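You operate a simulated robot arm through the tools that you are given. There is no shell and no other tool.

You are at the controls of a simulated two-armed robot. One attempt, no reset.

Task
On the fitting bench top, fold the wiping rag in half.

Only the result counts: the job must be done as asked and must still hold three seconds after the hand-in. Knocking over, shifting, dropping, spilling or breaking anything else fails it. Flat cloth is picked up by pressing the open fingertips on it (5 to 10 N) and closing them slowly along it; thin cloth reads only 2 to 8 mm in the jaws.

Robot
Two 6-joint arms with two-finger grippers on one trunk, on a base that moves. Base frame: it is fixed to the floor where the robot stands at the start and does not move with it; the origin is under the middle of the robot, x ahead of it, y to its left, z up; the surface under the hand at the start is at about z = 860. Units: mm, rad, N and s.
The left shoulder is at the start at [30, 178, 888], the right one opposite. With the tool pointing down near the work surface each hand reaches from about 100 to 840 mm from the robot's upright axis, wherever it stands, measured 20 degrees to its own side. Places, roughly: fitting bench top [500, 0, 900]. Payload 2.54 kg a hand.
The tool frame of a hand sits at the grasp point between the pads (the TCP): z along the fingers, y along the line on which they close. The tips reach 30 mm beyond it. The gripper opens to 116 mm; its body begins 95 mm behind the TCP.
Orientation is that of the tool frame in the base frame, as a unit quaternion [x, y, z, w]. With the fingers straight down and closing along the base's y, the tool's x points along the base's -x, its y along +y and its z along -z.

Tools
- The arms move only by the tool nudge_tool. It takes "left_targets", "right_targets" or both (then of equal length, played together; a hand with none holds still); each is one flat list of numbers, 7 for each row, row after row: the shift along the tool's x, y, z in mm, then the turn, a rotation vector about the tool's x, y, z in rad, then the finger opening in mm, from 0 to 116. In form: [tx, ty, tz, ax, ay, az, grip, tx, ty, tz, ax, ay, az, grip, ...]. A call has 1 to 20 rows; each row shifts and turns the commanded pose from where the row before left it, along the tool's axes as they then stand. Each row takes 0.2 s and may step no farther than 50 mm and 0.15 rad from the row before; otherwise, or with a gripper value out of range, the whole call is refused. Where a pose cannot be reached the arm comes as near as it can. A force on the tool above 40 N (or 10 N above the force at the start of the call, whichever is more), or a blocked arm, ends the call early, and 0.2 s more pass. The fingers move at their own pace (about 153 mm/s each) and stop on an object; they squeeze with about 43 N. The grip force told is the motor's: it shows also when the fingers shut on nothing. Time passes only in rows, and 0.2 s behind the last, so rows that do not move let the fingers close. The reply holds the time, the measured pose of the TCP, the force on the tool along the base axes, the opening and the grip force, in the units named above and with some noise, with the torque about the TCP (base axes, N m) and any sound that the robot's microphone picked up.
- Cameras (640 x 400 px; columns grow to the right, rows downward): "scene" is now at [40.3, -11.8, 1600.9]; the picture's right is [-0.15, -0.99, 0.00], its down [-0.82, 0.12, -0.56] and it looks along [0.55, -0.08, -0.83] (base axes); focal length 247 px, centre (320, 200). "left" rides on the left gripper at [69, 15, -122] in its tool frame; the picture's right is [-0.21, 0.98, 0.00], its down [-0.83, -0.18, -0.53] and it looks along [-0.52, -0.11, 0.85] (tool axes); focal length 251 px, centre (320, 200). "right" rides on the right gripper at [69, -15, -122] in its tool frame; the picture's right is [0.21, 0.98, 0.00], its down [-0.83, 0.18, -0.53] and it looks along [-0.52, 0.11, 0.85] (tool axes); focal length 251 px, centre (320, 200). There is no depth. A picture from a camera that has moved, and an enlarged one, comes with that camera's place and axes in the base frame and with its lens.
- snapshot(camera): a new picture of that camera. The clock stands still meanwhile.
- move_column(by): moves the trunk up (or, below 0, down) by that many mm; the arms and the scene camera ride with it, the base frame stays. It gives what a move gives, with no picture.
- roll_base(legs): drives the robot by 1 to 6 legs, each [ahead, left, turn to the left] in mm, mm and rad, along the robot's own axes; the way and the turn of a leg run together, so that a leg with both is an arc; at most 1500 mm and 3.142 rad a leg. The arms and the cameras ride along, it lands a little off, and it stops where it bumps. It gives what a move gives.
- pan_tilt(pan, tilt): turns the head with the scene camera to pan (to the left, within 2.496 rad either way) and tilt (down, from -0.506 to 1.204), counted from straight ahead of the robot. It gives what a move gives.
- zoom(camera, box): a new picture of the part [left, top, right, bottom] of that camera's present view, enlarged. The clock stands still meanwhile.
- hand_in(): hands the job in; it is judged then, once.

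Nothing tells you exact positions but the pictures and the camera data. Unless the task says otherwise, let go and move clear before handing in.

The tools are called after "Call:" as name(argument=value, ...) on one line, values as JSON. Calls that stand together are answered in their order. nudge_tool: Moves the arms, as the interface text tells. Its arguments: {"type":"object","properties":{"left_targets":{"type":"array","items":{"type":"number"}},"right_targets":{"type":"array","items":{"type":"number"}}},"required":[]} The other tools are called the same way: move_column (by) moves the trunk up or down; roll_base (legs) drives the base; pan_tilt (pan, tilt) turns the head that bears the scene camera; snapshot (camera) takes a picture; zoom (camera, box) takes an enlarged picture of a part of a camera's view; hand_in () hands the job in.

At the start:

```text
t: 0.0
left_tcp_pos: [539.8, 237.7, 997.6]
left_tcp_rot: [0.0, 1.0, 0.0, 0.0]
left_wrist_force: [0.2, -0.8, -0.3]
left_torque: [-0.01, 0.02, -0.01]
left_finger_gap: 116.0
left_gripper_force: 0.1
right_tcp_pos: [512.3, -203.7, 1045.4]
right_tcp_rot: [0.0, 1.0, 0.0, 0.001]
right_wrist_force: [0.2, -0.4, -0.3]
right_torque: [-0.05, 0.0, -0.01]
right_finger_gap: 116.3
right_gripper_force: 0.0
trunk travel left (down, up): [-100.0, 440.0]
robot x, y, heading: [2.9, 1.6, 0.001]
head pan, tilt (commanded): [-0.147, 0.976]
```

scene: 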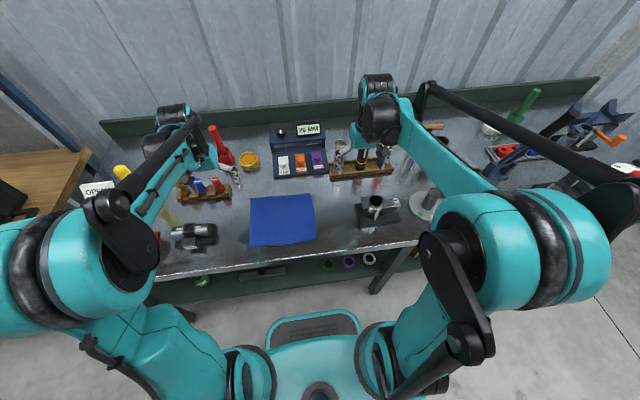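
right: 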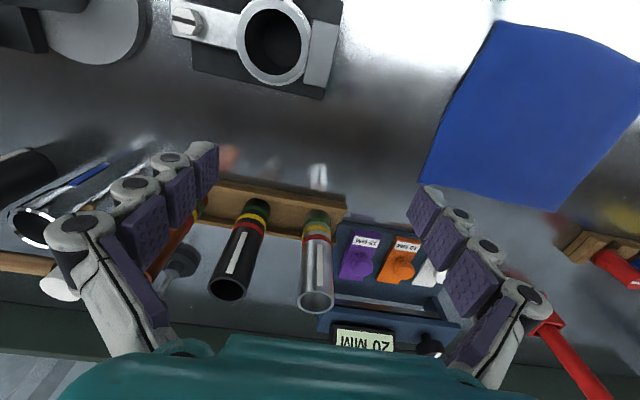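
left: 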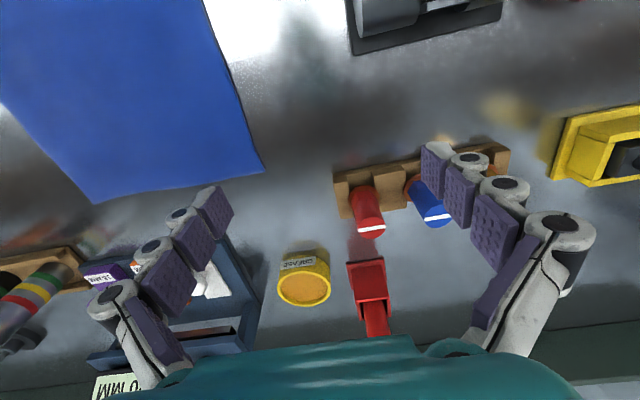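

The blue rag lies flat near the front of the bench, with its centre at roughly x 475, y 55. It measures about 220 by 190 mm. I'll look closer first to pin down the corners and see what stands near it.

Call:
zoom(camera="scene", box=[220, 170, 348, 250])

Call:
zoom(camera="scene", box=[140, 110, 460, 310])

Call:
snapshot(camera="left")

Call:
snapshot(camera="right")

```text
5.00 times, centred on (284, 210) of scene
camera zoom: at [40.3, -11.8, 1600.9], right [-0.15, -0.99, 0.0], down [-0.82, 0.12, -0.56], along [0.55, -0.08, -0.83], focal length 1236 px, centre (500, 150)
```

zoom: 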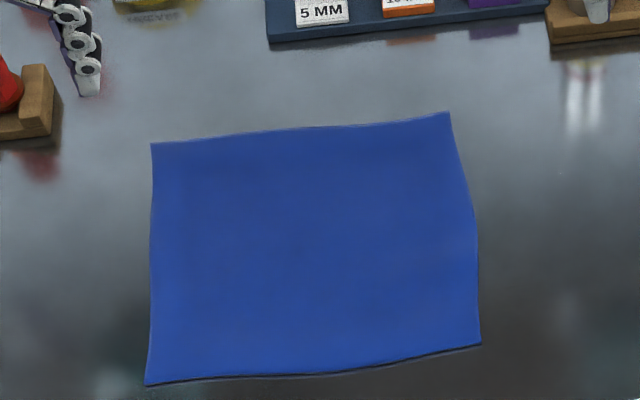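

```text
2.00 times, centred on (300, 210) of scene
camera zoom: at [40.3, -11.8, 1600.9], right [-0.15, -0.99, 0.0], down [-0.82, 0.12, -0.56], along [0.55, -0.08, -0.83], focal length 495 px, centre (360, 180)
```

zoom: 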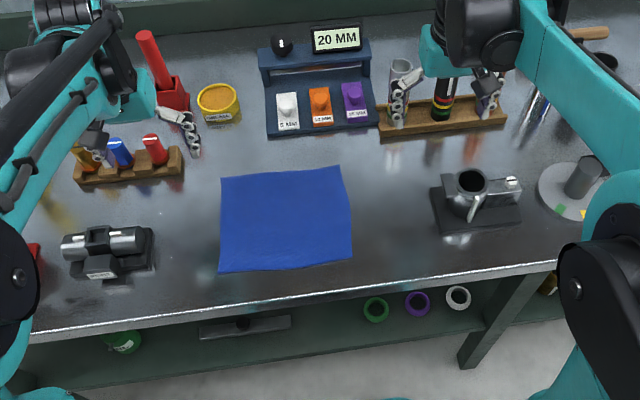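

```text
taken
camera left: at [471.4, 252.1, 1121.0], right [0.21, 0.98, 0.0], down [0.83, -0.18, 0.53], along [0.52, -0.11, -0.85], focal length 251 px, centre (320, 200)
```

left: 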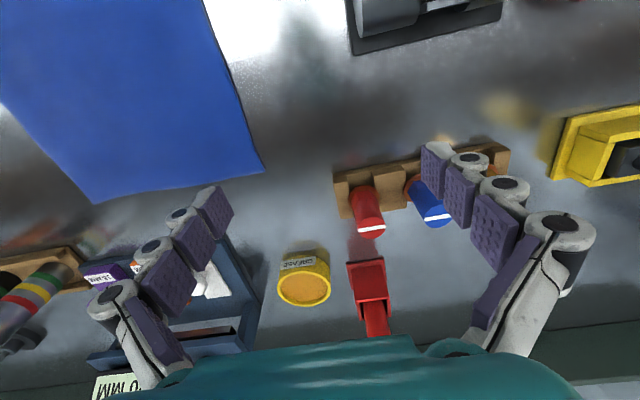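

```text
taken
camera right: at [442.5, -218.3, 1167.8], right [-0.21, 0.98, 0.0], down [0.83, 0.18, 0.53], along [0.52, 0.11, -0.85], focal length 251 px, centre (320, 200)
```

right: 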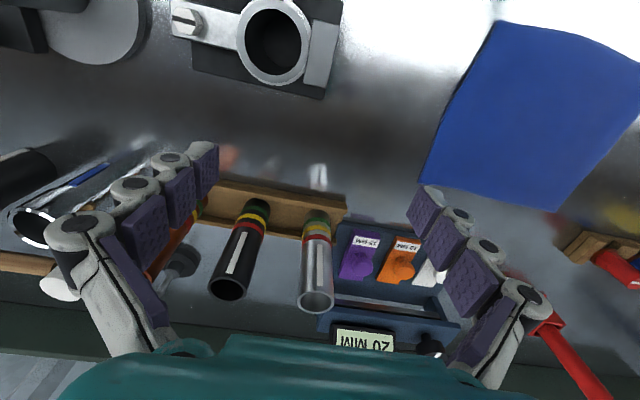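

The rag's corners come out at about far-left (576,165), far-right (571,-51), near-left (386,167) and near-right (384,-49), with the bench at z≈860. I plan to bring the far edge back over the near edge with both hands. First I'll set a smaller finger opening and see how wide the grippers are.

Call:
nudge_tool(left_targets=[0, 0, -20, 0, 0, 0, 36, 0, 0, -20, 0, 0, 0, 36, 0, 0, 0, 0, 0, 0, 36], right_targets=[0, 0, 0, 0, 0, 0, 36, 0, 0, 0, 0, 0, 0, 36, 0, 0, 0, 0, 0, 0, 36])

Call:
zoom(camera="scene", box=[140, 80, 268, 160])

Call:
zoom(camera="scene", box=[310, 70, 438, 150])

Call:
snapshot(camera="left")

```text
t: 0.8
left_tcp_pos: [539.4, 238.2, 1037.1]
left_tcp_rot: [0.0, 1.0, -0.001, 0.0]
left_wrist_force: [-0.3, 0.5, 0.7]
left_torque: [-0.01, 0.01, -0.01]
left_finger_gap: 35.7
left_gripper_force: 0.1
right_tcp_pos: [511.3, -203.2, 1045.6]
right_tcp_rot: [0.0, 1.0, 0.001, 0.0]
right_wrist_force: [-0.7, 0.7, -0.3]
right_torque: [0.0, -0.01, 0.0]
right_finger_gap: 35.8
right_gripper_force: 0.0
trunk travel left (down, up): [-100.0, 440.0]
robot x, y, heading: [3.2, -1.7, 0.0]
head pan, tilt (commanded): [-0.147, 0.976]
```

```text
5.00 times, centred on (204, 120) of scene
camera zoom: at [40.5, -11.8, 1600.8], right [-0.15, -0.99, 0.0], down [-0.82, 0.12, -0.56], along [0.55, -0.08, -0.83], focal length 1236 px, centre (900, 600)
```

zoom: 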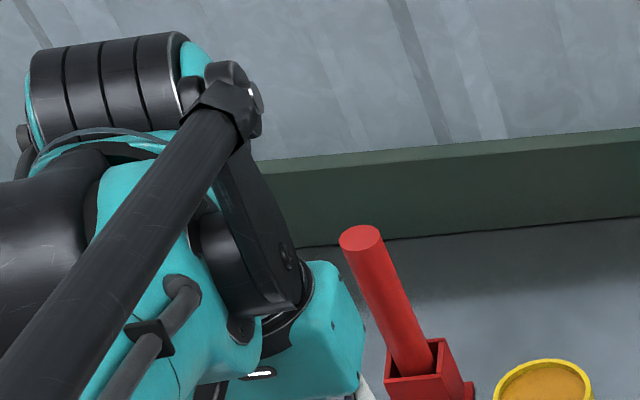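

```text
5.00 times, centred on (374, 110) of scene
camera zoom: at [40.5, -11.8, 1600.8], right [-0.15, -0.99, 0.0], down [-0.82, 0.12, -0.56], along [0.55, -0.08, -0.83], focal length 1236 px, centre (50, 650)
```

zoom: 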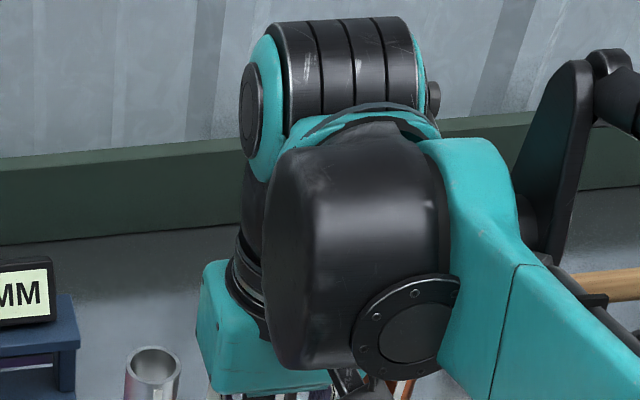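

```text
taken
camera left: at [471.9, 252.8, 1160.0], right [0.21, 0.98, 0.0], down [0.83, -0.18, 0.53], along [0.52, -0.11, -0.85], focal length 251 px, centre (320, 200)
```

left: 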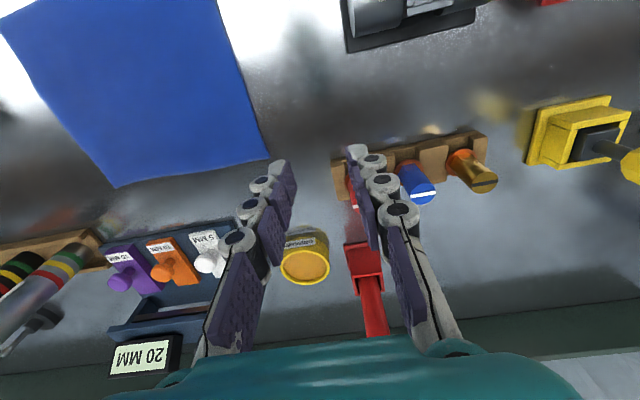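

With the gap at 36 mm each gripper is only about ±45 mm wide, so both hands fit side by side on the far edge. I'm moving them above the far corners to hover and look.

Call:
nudge_tool(left_targets=[-5, -21, 12, 0, 0, 0, 36, -5, -21, 12, 0, 0, 0, 36, -5, -21, 12, 0, 0, 0, 36, -5, -21, 12, 0, 0, 0, 36, -3, -21, 12, 0, 0, 0, 36, 0, 0, 0, 0, 0, 0, 36], right_targets=[-9, 37, 8, 0, 0, 0, 36, -9, 37, 8, 0, 0, 0, 36, -9, 37, 12, 0, 0, 0, 36, -9, 37, 20, 0, 0, 0, 36, -9, 37, 20, 0, 0, 0, 36, 0, 0, 0, 0, 0, 0, 36])

Call:
snapshot(camera="left")

Call:
snapshot(camera="right")

Call:
snapshot(camera="scene")

```text
t: 2.2
left_tcp_pos: [559.8, 131.5, 977.6]
left_tcp_rot: [0.0, 1.0, -0.001, 0.001]
left_wrist_force: [-0.2, -0.4, -0.1]
left_torque: [0.01, 0.01, 0.02]
left_finger_gap: 36.1
left_gripper_force: 0.0
right_tcp_pos: [556.7, -18.3, 975.0]
right_tcp_rot: [0.0, 1.0, 0.0, 0.0]
right_wrist_force: [0.6, -0.4, 0.4]
right_torque: [0.0, -0.01, 0.03]
right_finger_gap: 36.3
right_gripper_force: 0.0
trunk travel left (down, up): [-100.0, 440.0]
robot x, y, heading: [-2.9, 2.8, 0.003]
head pan, tilt (commanded): [-0.147, 0.976]
```

```text
taken
camera left: at [492.1, 146.9, 1100.5], right [0.21, 0.98, 0.0], down [0.83, -0.18, 0.53], along [0.52, -0.11, -0.85], focal length 251 px, centre (320, 200)
```

left: 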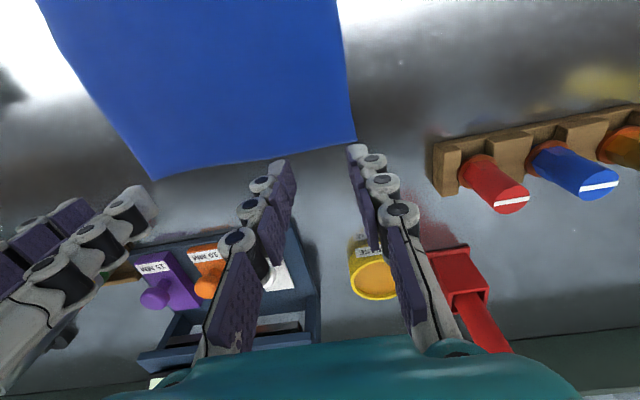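

```text
taken
camera right: at [487.4, -34.4, 1098.5], right [-0.21, 0.98, 0.0], down [0.83, 0.18, 0.53], along [0.52, 0.11, -0.85], focal length 251 px, centre (320, 200)
```

right: 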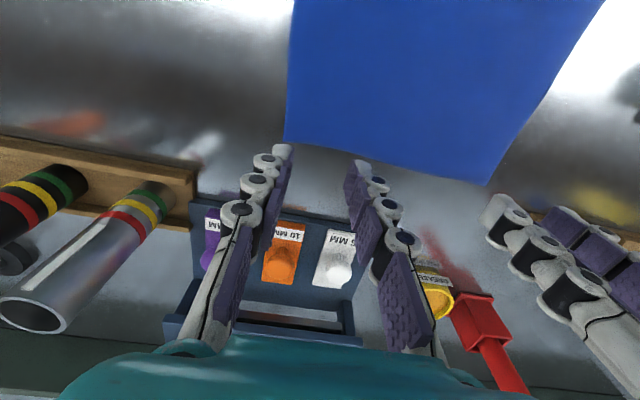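

```text
taken
camera scene: at [39.5, -12.2, 1600.9], right [-0.15, -0.99, 0.0], down [-0.82, 0.12, -0.56], along [0.56, -0.08, -0.83], focal length 247 px, centre (320, 200)
```

scene: 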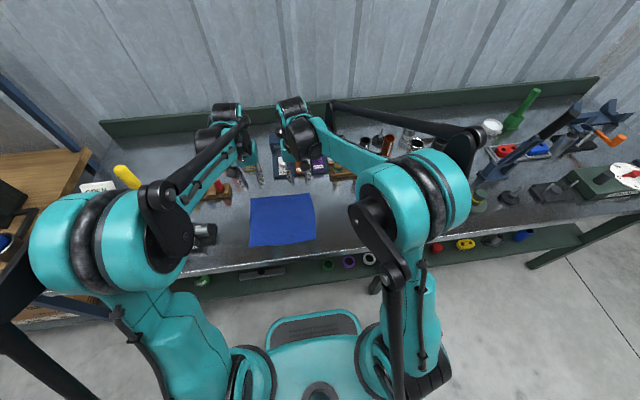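

Both hands hover just inside the far corners, which the wrist cameras put at about (579,166) and (573,-52). Before touching the cloth I'll rehearse the end pose in the air, tilted 50° over the near edge, to check that it can be reached.

Call:
nudge_tool(left_targets=[27, 0, 0, 0, -0.145, 0, 36, 26.7, 0, -3.9, 0, -0.145, 0, 36, 25.9, 0, -7.7, 0, -0.145, 0, 36, 24.5, 0, -11.4, 0, -0.145, 0, 36, 22.6, 0, -14.8, 0, -0.145, 0, 36, 20.2, 0, -17.9, 0, -0.145, 0, 36, 0, 0, 0, 0, 0, 0, 36], right_targets=[27, 0, 0, 0, -0.145, 0, 36, 26.7, 0, -3.9, 0, -0.145, 0, 36, 25.9, 0, -7.7, 0, -0.145, 0, 36, 24.5, 0, -11.4, 0, -0.145, 0, 36, 22.6, 0, -14.8, 0, -0.145, 0, 36, 20.2, 0, -17.9, 0, -0.145, 0, 36, 0, 0, 0, 0, 0, 0, 36])

Call:
snapshot(camera="scene")

Call:
snapshot(camera="left")

```text
t: 3.8
left_tcp_pos: [401.0, 132.2, 977.8]
left_tcp_rot: [0.001, 0.907, 0.0, 0.422]
left_wrist_force: [-0.3, -0.1, -0.1]
left_torque: [0.01, 0.02, 0.01]
left_finger_gap: 36.0
left_gripper_force: 0.0
right_tcp_pos: [392.9, -16.5, 976.6]
right_tcp_rot: [0.0, 0.907, 0.0, 0.422]
right_wrist_force: [0.3, -0.3, 0.0]
right_torque: [0.01, 0.01, 0.01]
right_finger_gap: 35.9
right_gripper_force: 0.0
trunk travel left (down, up): [-100.0, 440.0]
robot x, y, heading: [0.7, -1.5, -0.0]
head pan, tilt (commanded): [-0.147, 0.976]
```

```text
taken
camera scene: at [41.2, -12.0, 1600.9], right [-0.15, -0.99, 0.0], down [-0.82, 0.12, -0.56], along [0.55, -0.08, -0.83], focal length 247 px, centre (320, 200)
```

scene: 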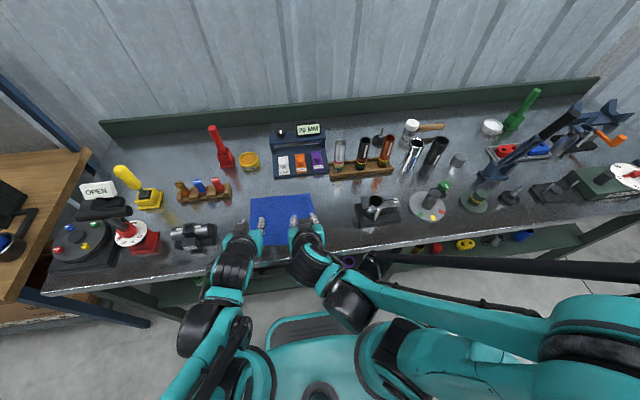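

```text
taken
camera left: at [265.0, 146.8, 1005.0], right [0.14, 0.98, 0.16], down [0.12, -0.18, 0.98], along [0.98, -0.11, -0.15], focal length 251 px, centre (320, 200)
```

left: 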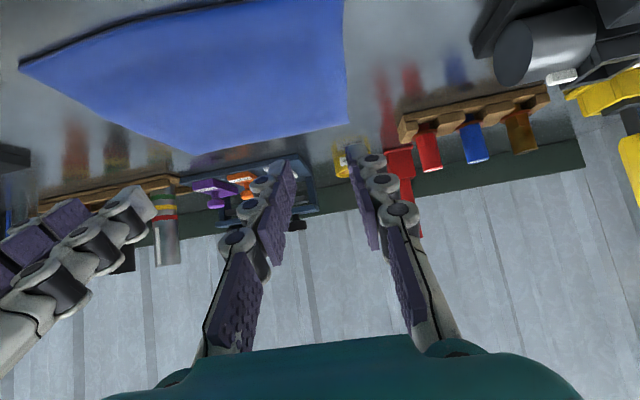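

The tilted end pose is reachable for both arms. I'm going back to the far corners and down towards the cloth.

Call:
nudge_tool(left_targets=[-17.4, 0, 20.6, 0, 0.145, 0, 36, -20.2, 0, 17.9, 0, 0.145, 0, 36, -22.6, 0, 14.8, 0, 0.145, 0, 36, -24.5, 0, 11.4, 0, 0.145, 0, 36, -25.9, 0, 7.7, 0, 0.145, 0, 36, -26.7, 0, 3.9, 0, 0.145, 0, 36, -2, 1, 25, 0, 0, 0, 36, 0, 0, 25, 0, 0, 0, 36, 0, 0, 20, 0, 0, 0, 36, 0, 0, 0, 0, 0, 0, 36], right_targets=[-17.4, 0, 20.6, 0, 0.145, 0, 36, -20.2, 0, 17.9, 0, 0.145, 0, 36, -22.6, 0, 14.8, 0, 0.145, 0, 36, -24.5, 0, 11.4, 0, 0.145, 0, 36, -25.9, 0, 7.7, 0, 0.145, 0, 36, -26.7, 0, 3.9, 0, 0.145, 0, 36, -2, -1, 25, 0, 0, 0, 36, 0, 0, 25, 0, 0, 0, 36, 0, 0, 20, 0, 0, 0, 36, 0, 0, 0, 0, 0, 0, 36])

Call:
snapshot(camera="left")

Call:
snapshot(camera="right")

```text
t: 6.0
left_tcp_pos: [563.7, 132.4, 909.1]
left_tcp_rot: [-0.001, 1.0, 0.0, 0.001]
left_wrist_force: [0.2, 0.2, 0.1]
left_torque: [0.01, 0.01, 0.0]
left_finger_gap: 35.7
left_gripper_force: 0.1
right_tcp_pos: [556.9, -18.3, 907.3]
right_tcp_rot: [0.0, 1.0, 0.0, 0.0]
right_wrist_force: [0.0, 0.4, 0.2]
right_torque: [0.02, 0.0, -0.02]
right_finger_gap: 35.9
right_gripper_force: 0.1
trunk travel left (down, up): [-100.0, 440.0]
robot x, y, heading: [-2.4, 2.6, 0.004]
head pan, tilt (commanded): [-0.147, 0.976]
```

```text
taken
camera left: at [496.8, 147.5, 1031.8], right [0.21, 0.98, 0.0], down [0.83, -0.18, 0.53], along [0.52, -0.11, -0.85], focal length 251 px, centre (320, 200)
```

left: 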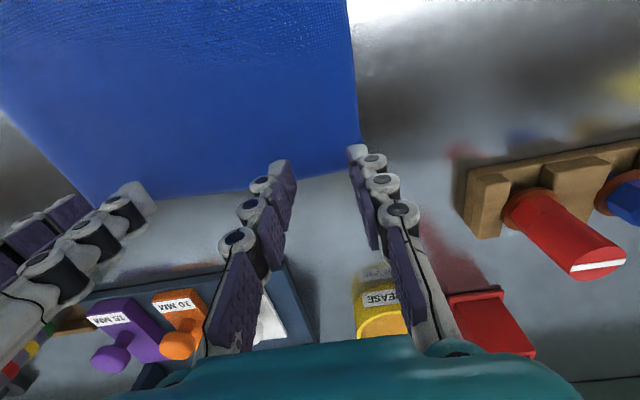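

```text
taken
camera right: at [489.1, -34.2, 1029.7], right [-0.21, 0.98, 0.0], down [0.83, 0.18, 0.53], along [0.52, 0.11, -0.85], focal length 251 px, centre (320, 200)
```

right: 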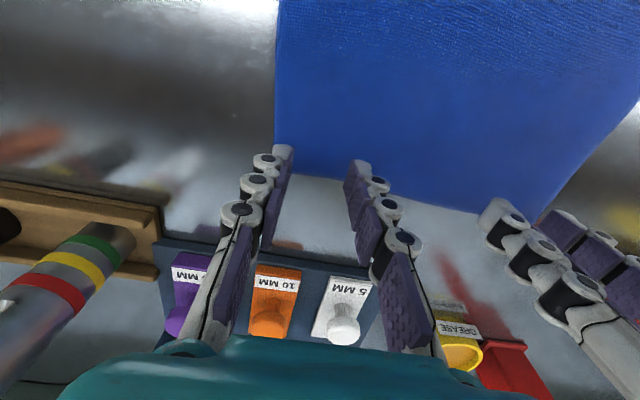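

I'm zooming in on the fingertips to see exactly where they sit relative to the cloth edge.

Call:
zoom(camera="left", box=[240, 100, 400, 200])

Call:
zoom(camera="right", box=[240, 100, 400, 200])

Call:
zoom(camera="scene", box=[220, 160, 348, 240])

```text
4.00 times, centred on (320, 150) of left
camera zoom: at [496.8, 147.5, 1031.8], right [0.21, 0.98, 0.0], down [0.83, -0.18, 0.53], along [0.52, -0.11, -0.85], focal length 1006 px, centre (320, 400)
```

zoom: 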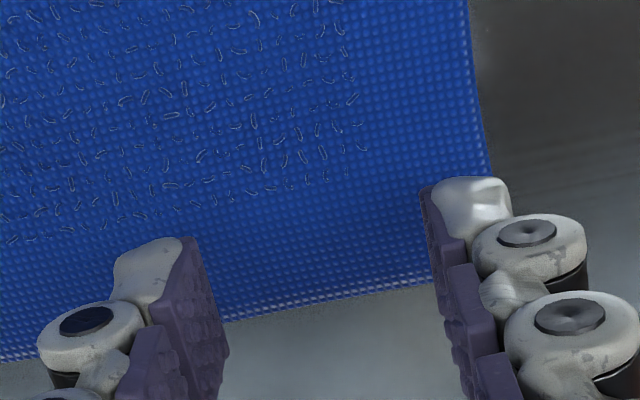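

```text
4.00 times, centred on (320, 150) of right
camera zoom: at [489.1, -34.2, 1029.7], right [-0.21, 0.98, 0.0], down [0.83, 0.18, 0.53], along [0.52, 0.11, -0.85], focal length 1006 px, centre (320, 400)
```

zoom: 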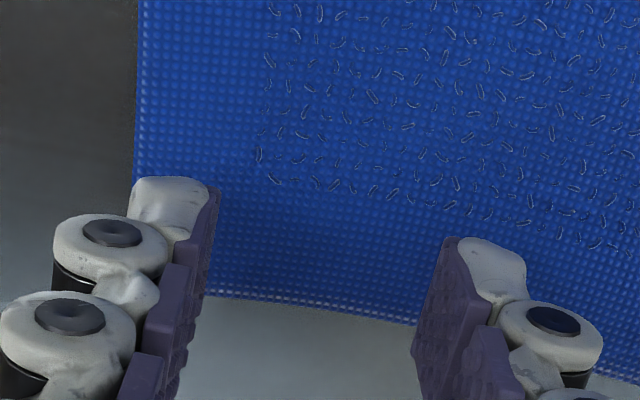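

```text
5.00 times, centred on (284, 200) of scene
camera zoom: at [40.4, -11.8, 1600.9], right [-0.15, -0.99, 0.0], down [-0.82, 0.12, -0.56], along [0.55, -0.08, -0.83], focal length 1236 px, centre (500, 200)
```

zoom: 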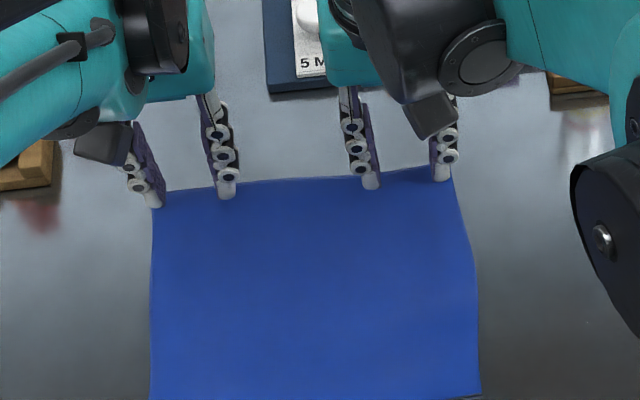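

The tips sit about 16 mm inside the far edge and just inside the side edges, which is where I want them. I'm going down gently until they touch.

Call:
nudge_tool(left_targets=[-2, 0, 8, 0, 0, 0, 36, 0, 0, 5, 0, 0, 0, 36, 0, 0, 2, 0, 0, 0, 36, 0, 0, 0, 0, 0, 0, 36], right_targets=[-2, 0, 7, 0, 0, 0, 36, 0, 0, 4, 0, 0, 0, 36, 0, 0, 2, 0, 0, 0, 36, 0, 0, 0, 0, 0, 0, 36])

```text
t: 7.0
left_tcp_pos: [566.0, 133.5, 893.6]
left_tcp_rot: [0.0, 1.0, 0.0, 0.001]
left_wrist_force: [1.1, -0.4, 4.5]
left_torque: [-0.06, -0.04, 0.05]
left_finger_gap: 35.9
left_gripper_force: 0.0
right_tcp_pos: [561.1, -17.4, 894.7]
right_tcp_rot: [-0.001, 1.0, 0.0, 0.001]
right_wrist_force: [1.5, -0.5, 3.1]
right_torque: [0.0, 0.01, -0.01]
right_finger_gap: 36.0
right_gripper_force: 0.1
trunk travel left (down, up): [-100.0, 440.0]
robot x, y, heading: [0.4, 2.2, -0.0]
head pan, tilt (commanded): [-0.147, 0.976]
```

Both tips are touching the cloth lightly, at 3 to 4.5 N. I'll press slightly more to reach 5–10 N.

Call:
nudge_tool(left_targets=[0, 0, 0.7, 0, 0, 0, 36, 0, 0, 0, 0, 0, 0, 36], right_targets=[0, 0, 1.2, 0, 0, 0, 36, 0, 0, 0, 0, 0, 0, 36])

```text
t: 7.6
left_tcp_pos: [565.3, 133.3, 892.9]
left_tcp_rot: [0.0, 1.0, 0.0, -0.001]
left_wrist_force: [3.3, -0.6, 10.0]
left_torque: [-0.11, -0.06, 0.02]
left_finger_gap: 35.9
left_gripper_force: 0.0
right_tcp_pos: [561.9, -18.2, 893.4]
right_tcp_rot: [0.0, 1.0, 0.001, -0.001]
right_wrist_force: [1.7, 2.0, 3.9]
right_torque: [0.05, -0.04, -0.01]
right_finger_gap: 36.1
right_gripper_force: 0.2
trunk travel left (down, up): [-100.0, 440.0]
robot x, y, heading: [0.5, -0.8, 0.001]
head pan, tilt (commanded): [-0.147, 0.976]
```

Call:
nudge_tool(left_targets=[0, 0, -0.3, 0, 0, 0, 36, 0, 0, 0, 0, 0, 0, 36], right_targets=[0, 0, 0.9, 0, 0, 0, 36, 0, 0, 0, 0, 0, 0, 36])

```text
t: 8.2
left_tcp_pos: [564.7, 133.3, 891.5]
left_tcp_rot: [0.0, 1.0, 0.0, 0.0]
left_wrist_force: [1.4, 0.1, 7.3]
left_torque: [-0.1, -0.04, -0.02]
left_finger_gap: 36.6
left_gripper_force: 0.4
right_tcp_pos: [560.2, -18.3, 893.6]
right_tcp_rot: [-0.001, 1.0, 0.0, 0.001]
right_wrist_force: [2.5, 1.4, 9.6]
right_torque: [0.08, -0.06, -0.03]
right_finger_gap: 36.8
right_gripper_force: 0.6
trunk travel left (down, up): [-100.0, 440.0]
robot x, y, heading: [3.5, -0.6, -0.002]
head pan, tilt (commanded): [-0.147, 0.976]
```

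Both hands now press at about 7 to 10 N. I'm closing the fingers slowly along the cloth.

Call:
nudge_tool(left_targets=[0, 0, 0, 0, 0, 0, 33, 0, 0, 0, 0, 0, 0, 30, 0, 0, 0, 0, 0, 0, 27, 0, 0, 0, 0, 0, 0, 24, 0, 0, 0, 0, 0, 0, 21, 0, 0, 0, 0, 0, 0, 18], right_targets=[0, 0, 0, 0, 0, 0, 33, 0, 0, 0, 0, 0, 0, 30, 0, 0, 0, 0, 0, 0, 27, 0, 0, 0, 0, 0, 0, 24, 0, 0, 0, 0, 0, 0, 21, 0, 0, 0, 0, 0, 0, 18])

Call:
zoom(camera="left", box=[240, 100, 400, 200])

Call:
zoom(camera="right", box=[240, 100, 400, 200])

```text
t: 9.6
left_tcp_pos: [565.5, 134.7, 892.0]
left_tcp_rot: [-0.002, 1.0, 0.0, 0.0]
left_wrist_force: [-0.5, 0.2, 5.7]
left_torque: [0.03, -0.03, 0.03]
left_finger_gap: 17.0
left_gripper_force: 0.2
right_tcp_pos: [559.3, -18.9, 892.8]
right_tcp_rot: [0.0, 1.0, -0.001, 0.0]
right_wrist_force: [-0.2, 0.2, 5.2]
right_torque: [0.0, 0.02, -0.01]
right_finger_gap: 16.9
right_gripper_force: 0.1
trunk travel left (down, up): [-100.0, 440.0]
robot x, y, heading: [0.1, 3.9, -0.003]
head pan, tilt (commanded): [-0.147, 0.976]
```

```text
4.00 times, centred on (320, 150) of left
camera zoom: at [498.0, 148.2, 1015.4], right [0.21, 0.98, 0.0], down [0.83, -0.18, 0.53], along [0.52, -0.11, -0.85], focal length 1006 px, centre (320, 400)
```

zoom: 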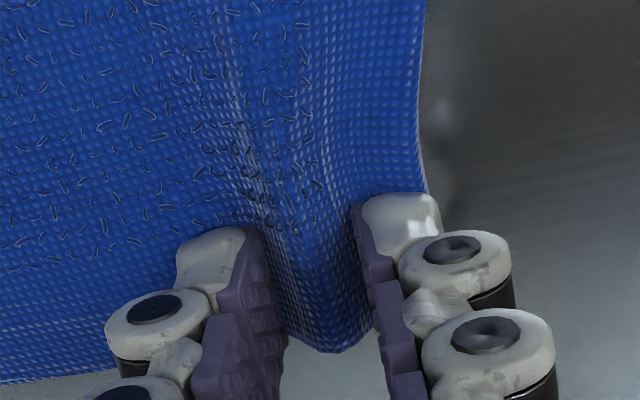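

```text
4.00 times, centred on (320, 150) of right
camera zoom: at [490.9, -33.8, 1014.8], right [-0.21, 0.98, 0.0], down [0.83, 0.18, 0.53], along [0.52, 0.11, -0.85], focal length 1006 px, centre (320, 400)
```

zoom: 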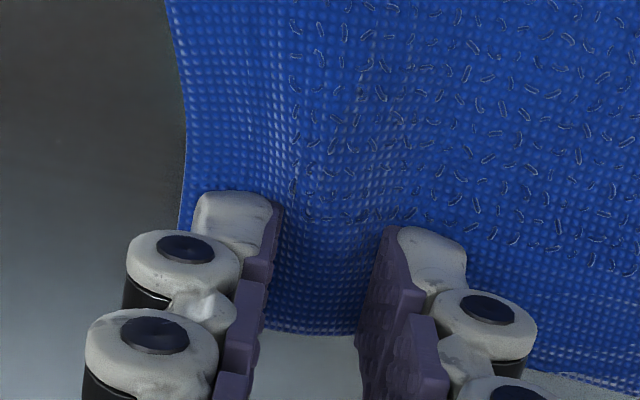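

Ridges are rising cleanly between the fingers on both sides, so I keep closing.

Call:
nudge_tool(left_targets=[0, 0, 0, 0, 0, 0, 15, 0, 0, 0, 0, 0, 0, 12, 0, 0, 0, 0, 0, 0, 9, 0, 0, 0, 0, 0, 0, 6, 0, 0, 0, 0, 0, 0, 3, 0, 0, 0, 0, 0, 0, 0, 0, 0, 0, 0, 0, 0, 0, 0, 0, 0, 0, 0, 0, 0], right_targets=[0, 0, 0, 0, 0, 0, 15, 0, 0, 0, 0, 0, 0, 12, 0, 0, 0, 0, 0, 0, 9, 0, 0, 0, 0, 0, 0, 6, 0, 0, 0, 0, 0, 0, 3, 0, 0, 0, 0, 0, 0, 0, 0, 0, 0, 0, 0, 0, 0, 0, 0, 0, 0, 0, 0, 0])

Call:
zoom(camera="left", box=[240, 100, 400, 200])

Call:
zoom(camera="right", box=[240, 100, 400, 200])

```text
t: 11.4
left_tcp_pos: [565.2, 132.4, 893.4]
left_tcp_rot: [0.0, 1.0, -0.001, 0.0]
left_wrist_force: [0.5, -14.6, 1.4]
left_torque: [-0.43, 0.02, 0.08]
left_finger_gap: 4.2
left_gripper_force: 32.6
right_tcp_pos: [561.4, -15.8, 893.1]
right_tcp_rot: [0.0, 1.0, 0.0, 0.0]
right_wrist_force: [0.5, 15.8, 8.9]
right_torque: [0.53, 0.02, -0.08]
right_finger_gap: 3.7
right_gripper_force: 32.6
trunk travel left (down, up): [-100.0, 440.0]
robot x, y, heading: [0.7, 1.8, -0.003]
head pan, tilt (commanded): [-0.147, 0.976]
```

```text
4.00 times, centred on (320, 150) of left
camera zoom: at [498.2, 148.0, 1015.3], right [0.21, 0.98, 0.0], down [0.83, -0.18, 0.53], along [0.52, -0.12, -0.85], focal length 1006 px, centre (320, 400)
```

zoom: 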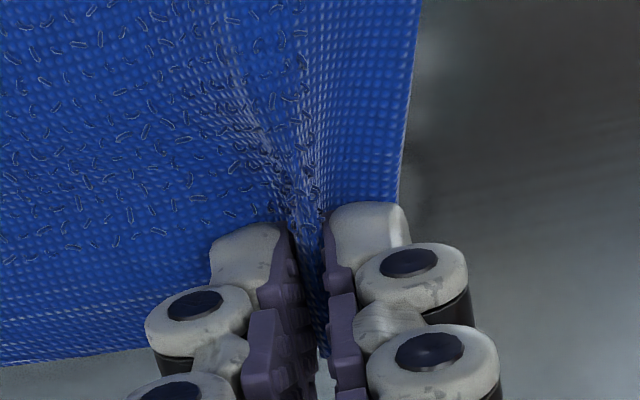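

```text
4.00 times, centred on (320, 150) of right
camera zoom: at [491.1, -33.3, 1014.8], right [-0.22, 0.98, 0.0], down [0.83, 0.18, 0.53], along [0.52, 0.12, -0.85], focal length 1006 px, centre (320, 400)
```

zoom: 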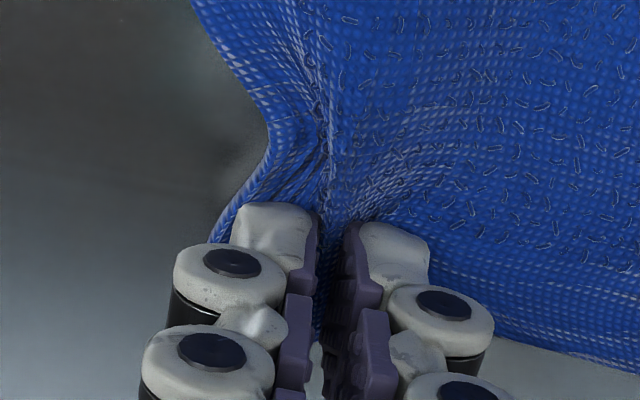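

Both jaws read about 4 mm with cloth in them, so both corners are held. Each hand feels about 15 N of sideways pull from the cloth between them. I'll ease the hands together slightly and start lifting along a fold arc, tilting as I go.

Call:
nudge_tool(left_targets=[0, -2, -3, 0, 0, 0, 0, 5.7, -1, -14.7, 0, 0, 0, 0, 11.3, -1, -18.7, 0, -0.1, 0, 0, 14.4, 0, -16.7, 0, -0.12, 0, 0, 0, 0, 0, 0, 0, 0, 0], right_targets=[0, 2, -3, 0, 0, 0, 0, 5.7, 1, -14.7, 0, 0, 0, 0, 11.3, 1, -18.7, 0, -0.1, 0, 0, 14.4, 0, -16.7, 0, -0.12, 0, 0, 0, 0, 0, 0, 0, 0, 0])

Call:
zoom(camera="scene", box=[220, 160, 348, 240])

Call:
snapshot(camera="left")

Call:
snapshot(camera="right")

```text
t: 12.6
left_tcp_pos: [533.7, 128.8, 944.7]
left_tcp_rot: [0.0, 0.994, 0.0, 0.11]
left_wrist_force: [0.4, -5.0, 0.0]
left_torque: [-0.11, 0.02, 0.0]
left_finger_gap: 4.0
left_gripper_force: 32.5
right_tcp_pos: [529.8, -15.1, 943.7]
right_tcp_rot: [0.0, 0.994, 0.001, 0.11]
right_wrist_force: [-0.7, 5.7, -0.3]
right_torque: [0.19, 0.05, 0.0]
right_finger_gap: 2.5
right_gripper_force: 31.9
trunk travel left (down, up): [-100.0, 440.0]
robot x, y, heading: [-0.9, 1.4, -0.002]
head pan, tilt (commanded): [-0.147, 0.976]
```

```text
5.00 times, centred on (284, 200) of scene
camera zoom: at [42.3, -11.7, 1600.7], right [-0.15, -0.99, 0.0], down [-0.82, 0.12, -0.56], along [0.55, -0.08, -0.83], focal length 1236 px, centre (500, 200)
```

zoom: 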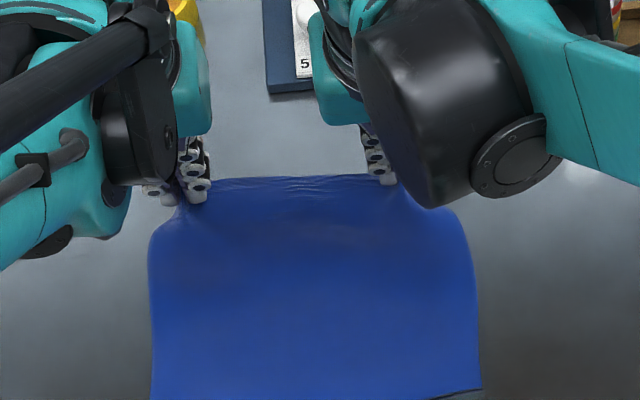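

```text
taken
camera left: at [441.6, 144.9, 1048.5], right [0.21, 0.98, 0.05], down [0.69, -0.18, 0.7], along [0.69, -0.11, -0.71], focal length 251 px, centre (320, 200)
```

left: 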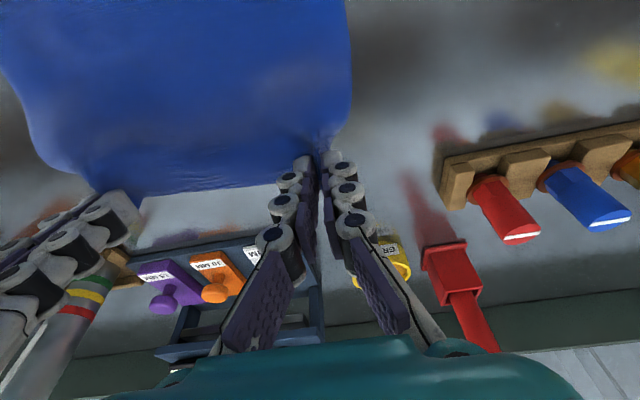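

```text
taken
camera right: at [435.0, -30.5, 1047.9], right [-0.21, 0.98, -0.05], down [0.69, 0.18, 0.7], along [0.69, 0.11, -0.71], focal length 251 px, centre (320, 200)
```

right: 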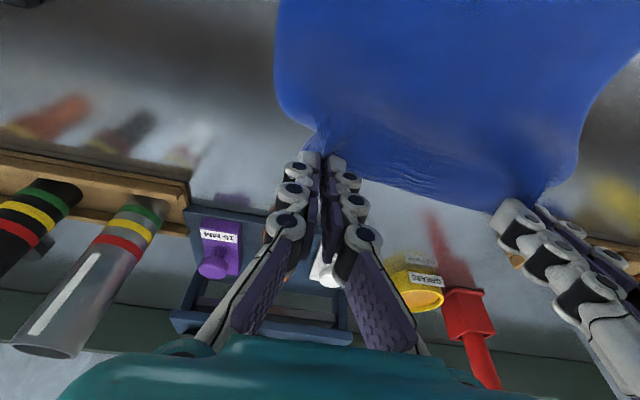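

Both corners are up and the near half has not moved. I'll continue along the arc.

Call:
nudge_tool(left_targets=[8, -1, -7.7, 0, -0.06, 0, 0, 8, 0, -7.7, 0, -0.06, 0, 0, 9, 0, -6.7, 0, -0.06, 0, 0, 9, 0, -6.7, 0, -0.06, 0, 0, 9.9, 0, -5.6, 0, -0.06, 0, 0, 9.9, 0, -5.6, 0, -0.06, 0, 0, 0, 0, 0, 0, 0, 0, 0], right_targets=[8, 1, -7.7, 0, -0.06, 0, 0, 8, 0, -7.7, 0, -0.06, 0, 0, 9, 0, -6.7, 0, -0.06, 0, 0, 9, 0, -6.7, 0, -0.06, 0, 0, 9.9, 0, -5.6, 0, -0.06, 0, 0, 9.9, 0, -5.6, 0, -0.06, 0, 0, 0, 0, 0, 0, 0, 0, 0])

Call:
zoom(camera="scene", box=[204, 150, 364, 250])

Call:
snapshot(camera="left")

Call:
snapshot(camera="right")

```text
t: 14.2
left_tcp_pos: [468.6, 128.1, 961.0]
left_tcp_rot: [0.0, 0.958, 0.0, 0.287]
left_wrist_force: [-0.5, -3.4, -1.0]
left_torque: [-0.1, 0.03, -0.05]
left_finger_gap: 3.6
left_gripper_force: 33.0
right_tcp_pos: [464.6, -14.8, 961.4]
right_tcp_rot: [0.0, 0.958, -0.001, 0.287]
right_wrist_force: [0.3, 3.6, -1.1]
right_torque: [0.09, 0.01, 0.03]
right_finger_gap: 2.0
right_gripper_force: 31.3
trunk travel left (down, up): [-100.0, 440.0]
robot x, y, heading: [1.2, 1.4, -0.001]
head pan, tilt (commanded): [-0.147, 0.976]
```

```text
4.00 times, centred on (284, 200) of scene
camera zoom: at [41.0, -11.8, 1600.8], right [-0.15, -0.99, 0.0], down [-0.82, 0.12, -0.56], along [0.55, -0.08, -0.83], focal length 989 px, centre (464, 200)
```

zoom: 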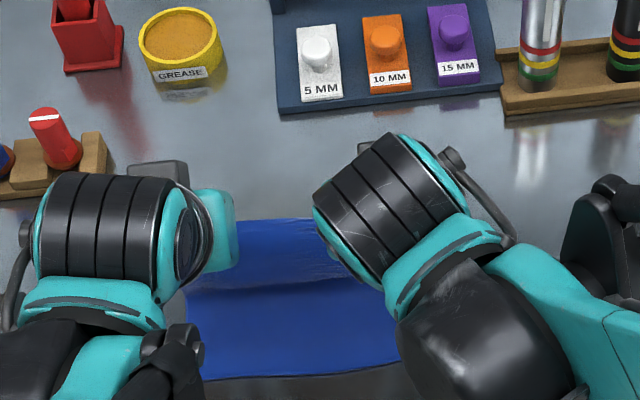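

```text
taken
camera left: at [346.1, 143.5, 1026.3], right [0.18, 0.98, 0.12], down [0.4, -0.18, 0.9], along [0.9, -0.11, -0.42], focal length 251 px, centre (320, 200)
```

left: 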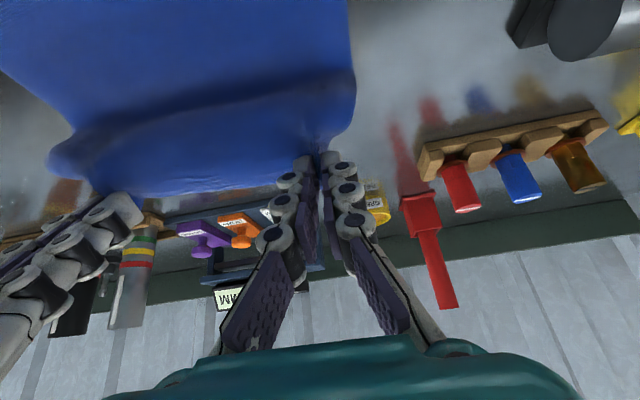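

```text
taken
camera right: at [340.4, -30.1, 1025.6], right [-0.18, 0.98, -0.12], down [0.4, 0.18, 0.9], along [0.9, 0.11, -0.42], focal length 251 px, centre (320, 200)
```

right: 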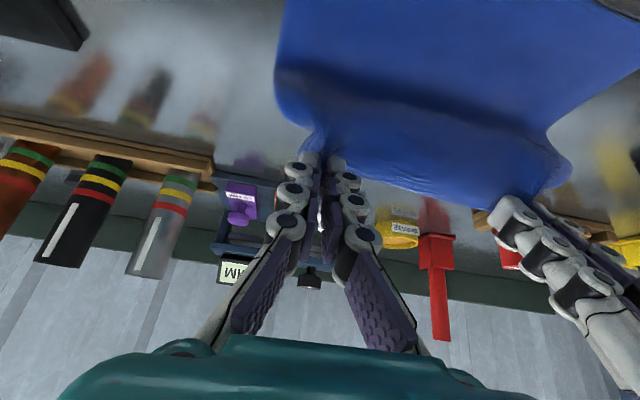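

The lifted edge is now roughly above the fold line and both grips hold. I'm continuing over the top towards the near edge while adding tilt.

Call:
nudge_tool(left_targets=[10.6, 0, -4.5, 0, -0.06, 0, 0, 10.6, 0, -4.2, 0, -0.06, 0, 0, 11.4, 0, -3.4, 0, -0.07, 0, 0, 11.4, 0, -2.5, 0, -0.07, 0, 0, 11.6, 0, -2.2, 0, -0.07, 0, 0, 11.6, 0, -1.4, 0, -0.07, 0, 0, 0, 0, 0, 0, 0, 0, 0], right_targets=[10.6, 0, -4.5, 0, -0.06, 0, 0, 10.6, 0, -4.2, 0, -0.06, 0, 0, 11.4, 0, -3.4, 0, -0.07, 0, 0, 11.4, 0, -2.5, 0, -0.07, 0, 0, 11.6, 0, -2.2, 0, -0.07, 0, 0, 11.6, 0, -1.4, 0, -0.07, 0, 0, 0, 0, 0, 0, 0, 0, 0])

Call:
snapshot(camera="scene")

Call:
snapshot(camera="left")

Call:
snapshot(camera="right")

```text
t: 15.8
left_tcp_pos: [419.5, 126.3, 952.2]
left_tcp_rot: [0.001, 0.883, -0.001, 0.469]
left_wrist_force: [0.6, -0.3, -0.1]
left_torque: [0.05, 0.0, 0.0]
left_finger_gap: 3.5
left_gripper_force: 32.9
left hand out of reach, approached as far as the arm can: row 6
right_tcp_pos: [405.9, -12.9, 945.8]
right_tcp_rot: [0.0, 0.883, -0.001, 0.47]
right_wrist_force: [-2.2, 0.6, 1.8]
right_torque: [0.01, 0.02, -0.02]
right_finger_gap: 1.8
right_gripper_force: 33.2
right hand out of reach, approached as far as the arm can: row 6
trunk travel left (down, up): [-100.0, 440.0]
robot x, y, heading: [-2.7, 0.9, -0.007]
head pan, tilt (commanded): [-0.147, 0.976]
```

```text
taken
camera scene: at [40.2, -11.8, 1600.9], right [-0.15, -0.99, 0.0], down [-0.82, 0.12, -0.56], along [0.55, -0.08, -0.83], focal length 247 px, centre (320, 200)
```

scene: 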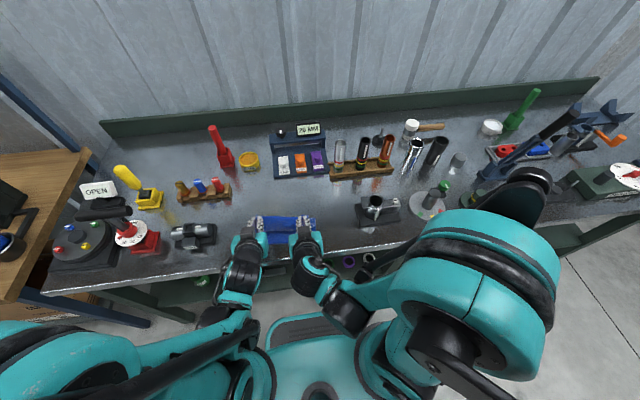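

```text
taken
camera left: at [280.9, 140.0, 963.9], right [0.12, 0.98, 0.18], down [0.02, -0.18, 0.98], along [0.99, -0.11, -0.04], focal length 251 px, centre (320, 200)
```

left: 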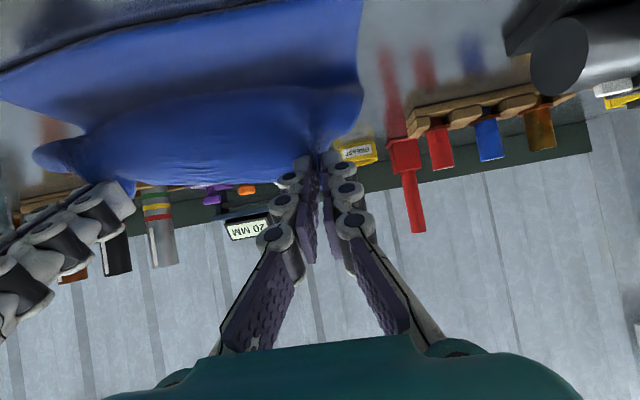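

```text
taken
camera right: at [264.7, -27.8, 956.0], right [-0.12, 0.98, -0.18], down [0.02, 0.18, 0.98], along [0.99, 0.11, -0.04], focal length 251 px, centre (320, 200)
```

right: 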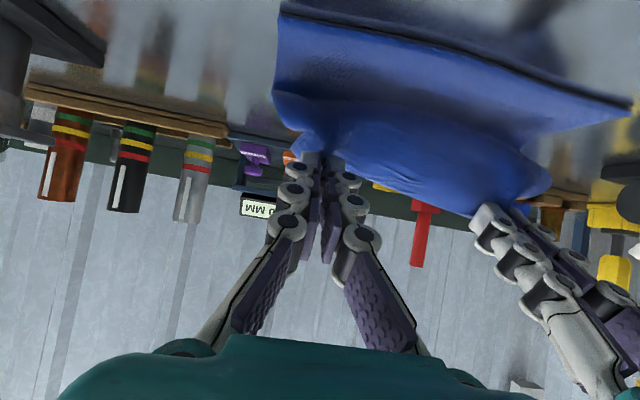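

Both arms ran out of reach at this steep tilt this close to the body. I'll bring the hands a bit forward over the fold line and lower, which slackens the cloth. Then I'll roll the base back, so the base motion carries the cloth over and gives the arms room.

Call:
nudge_tool(left_targets=[-6.2, 0, 13.3, 0, 0, 0, 0, -6.2, 0, 13.3, 0, 0, 0, 0, -6.2, 0, 13.3, 0, 0, 0, 0, -6.2, 0, 13.3, 0, 0, 0, 0, 0, 0, 0, 0, 0, 0, 0], right_targets=[-6.2, 0, 13.3, 0, 0, 0, 0, -6.2, 0, 13.3, 0, 0, 0, 0, -6.2, 0, 13.3, 0, 0, 0, 0, -6.2, 0, 13.3, 0, 0, 0, 0, 0, 0, 0, 0, 0, 0, 0])

Call:
snapshot(camera="left")

Call:
zoom(camera="scene", box=[204, 170, 364, 270])

```text
t: 17.0
left_tcp_pos: [466.7, 127.8, 945.3]
left_tcp_rot: [-0.001, 0.883, 0.001, 0.47]
left_wrist_force: [-0.5, -2.0, 0.2]
left_torque: [0.03, -0.01, 0.03]
left_finger_gap: 3.7
left_gripper_force: 33.7
left hand out of reach, approached as far as the arm can: row 3
right_tcp_pos: [463.8, -11.7, 936.6]
right_tcp_rot: [0.0, 0.882, 0.0, 0.471]
right_wrist_force: [0.3, 0.9, -0.2]
right_torque: [0.01, -0.01, 0.02]
right_finger_gap: 2.8
right_gripper_force: 29.6
trunk travel left (down, up): [-100.0, 440.0]
robot x, y, heading: [3.5, 0.8, 0.003]
head pan, tilt (commanded): [-0.147, 0.976]
```

```text
taken
camera left: at [328.8, 142.6, 956.9], right [0.12, 0.98, 0.18], down [0.02, -0.18, 0.98], along [0.99, -0.11, -0.04], focal length 251 px, centre (320, 200)
```

left: 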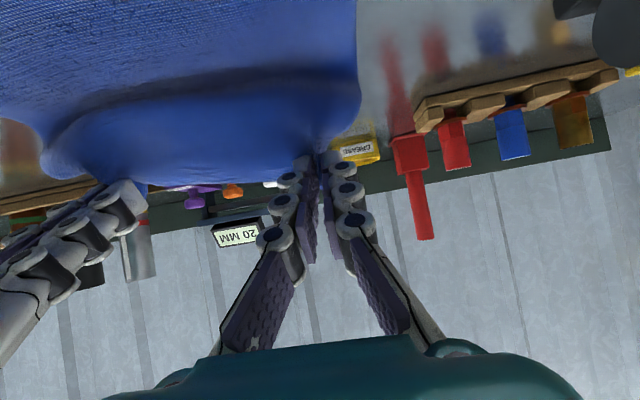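

```text
4.00 times, centred on (284, 220) of scene
camera zoom: at [39.7, -11.8, 1600.9], right [-0.15, -0.99, 0.0], down [-0.82, 0.12, -0.56], along [0.56, -0.08, -0.83], focal length 989 px, centre (464, 120)
```

zoom: 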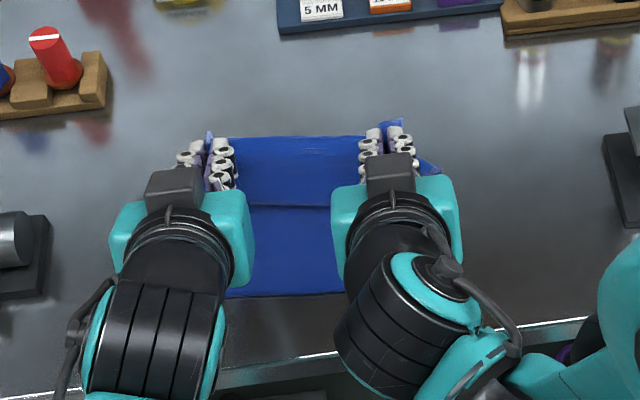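

Both arms still hold the cloth, and it stands up as a wall above the fold line. I'll try adding tilt in small steps here to see what stops the arms.

Call:
nudge_tool(left_targets=[10.5, 0, -8.6, 0, -0.074, 0, 0, 9.85, 0, -9.3, 0, -0.074, 0, 0, 9.1, 0, -10.05, 0, -0.074, 0, 0, 0, 0, 0, 0, 0, 0, 0], right_targets=[8.1, 0, -10.2, 0, -0.074, 0, 0, 7.3, 0, -10.8, 0, -0.074, 0, 0, 6.5, 0, -11.3, 0, -0.074, 0, 0, 0, 0, 0, 0, 0, 0, 0])

Call:
snapshot(camera="scene")

```text
t: 18.0
left_tcp_pos: [444.0, 122.7, 1000.0]
left_tcp_rot: [0.001, 0.825, -0.001, 0.565]
left_wrist_force: [0.6, 1.0, 0.9]
left_torque: [0.05, -0.02, 0.03]
left_finger_gap: 4.1
left_gripper_force: 34.0
left hand out of reach, approached as far as the arm can: row 1, 2, 3
right_tcp_pos: [433.8, -2.5, 991.3]
right_tcp_rot: [0.0, 0.825, 0.0, 0.565]
right_wrist_force: [-7.8, 0.0, 3.4]
right_torque: [0.0, 0.06, 0.01]
right_finger_gap: 0.4
right_gripper_force: 26.8
right hand out of reach, approached as far as the arm can: row 1, 2, 3
trunk travel left (down, up): [-100.0, 440.0]
robot x, y, heading: [1.6, 1.3, -0.003]
head pan, tilt (commanded): [-0.147, 0.976]
```

```text
taken
camera scene: at [40.3, -11.6, 1600.8], right [-0.15, -0.99, 0.0], down [-0.82, 0.12, -0.56], along [0.55, -0.08, -0.83], focal length 247 px, centre (320, 200)
```

scene: 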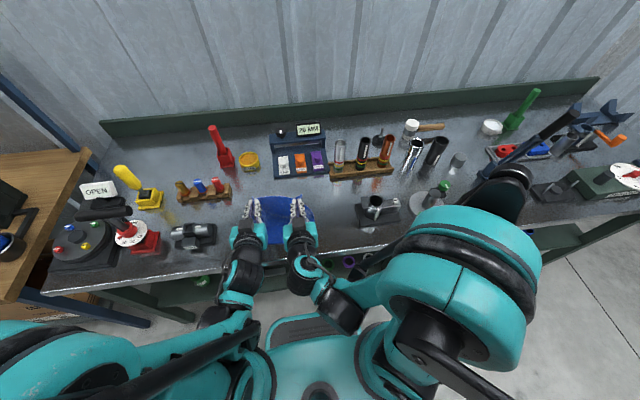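

At that tilt the arms moved up to z≈1000 instead. The right jaw now reads 0.4 mm, so it has probably lost its corner. Let me look.

Call:
zoom(camera="scene", box=[204, 170, 364, 270])

Call:
snapshot(camera="left")

Call:
snapshot(camera="right")

```text
4.00 times, centred on (284, 220) of scene
camera zoom: at [40.3, -11.6, 1600.8], right [-0.15, -0.99, 0.0], down [-0.82, 0.12, -0.56], along [0.55, -0.08, -0.83], focal length 989 px, centre (464, 120)
```

zoom: 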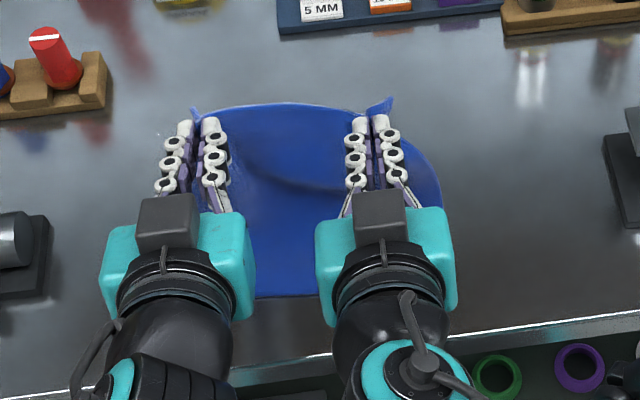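

```text
taken
camera left: at [306.7, 137.6, 981.0], right [0.08, 0.98, 0.2], down [-0.2, -0.18, 0.96], along [0.98, -0.11, 0.18], focal length 251 px, centre (320, 200)
```

left: 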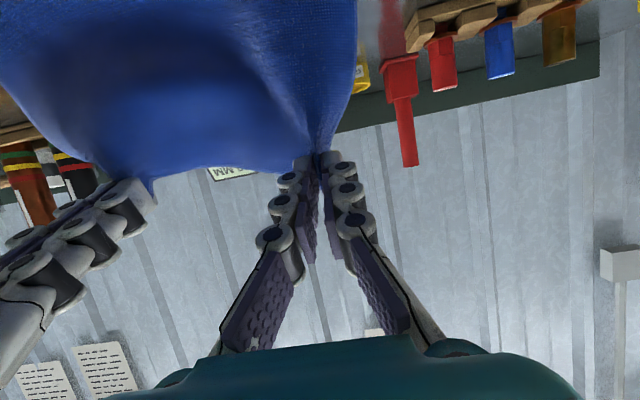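

```text
taken
camera right: at [295.2, -17.2, 971.2], right [-0.08, 0.98, -0.2], down [-0.2, 0.18, 0.96], along [0.98, 0.11, 0.18], focal length 251 px, centre (320, 200)
```

right: 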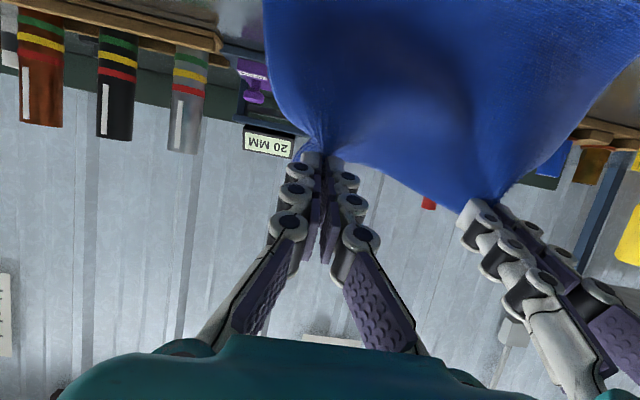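

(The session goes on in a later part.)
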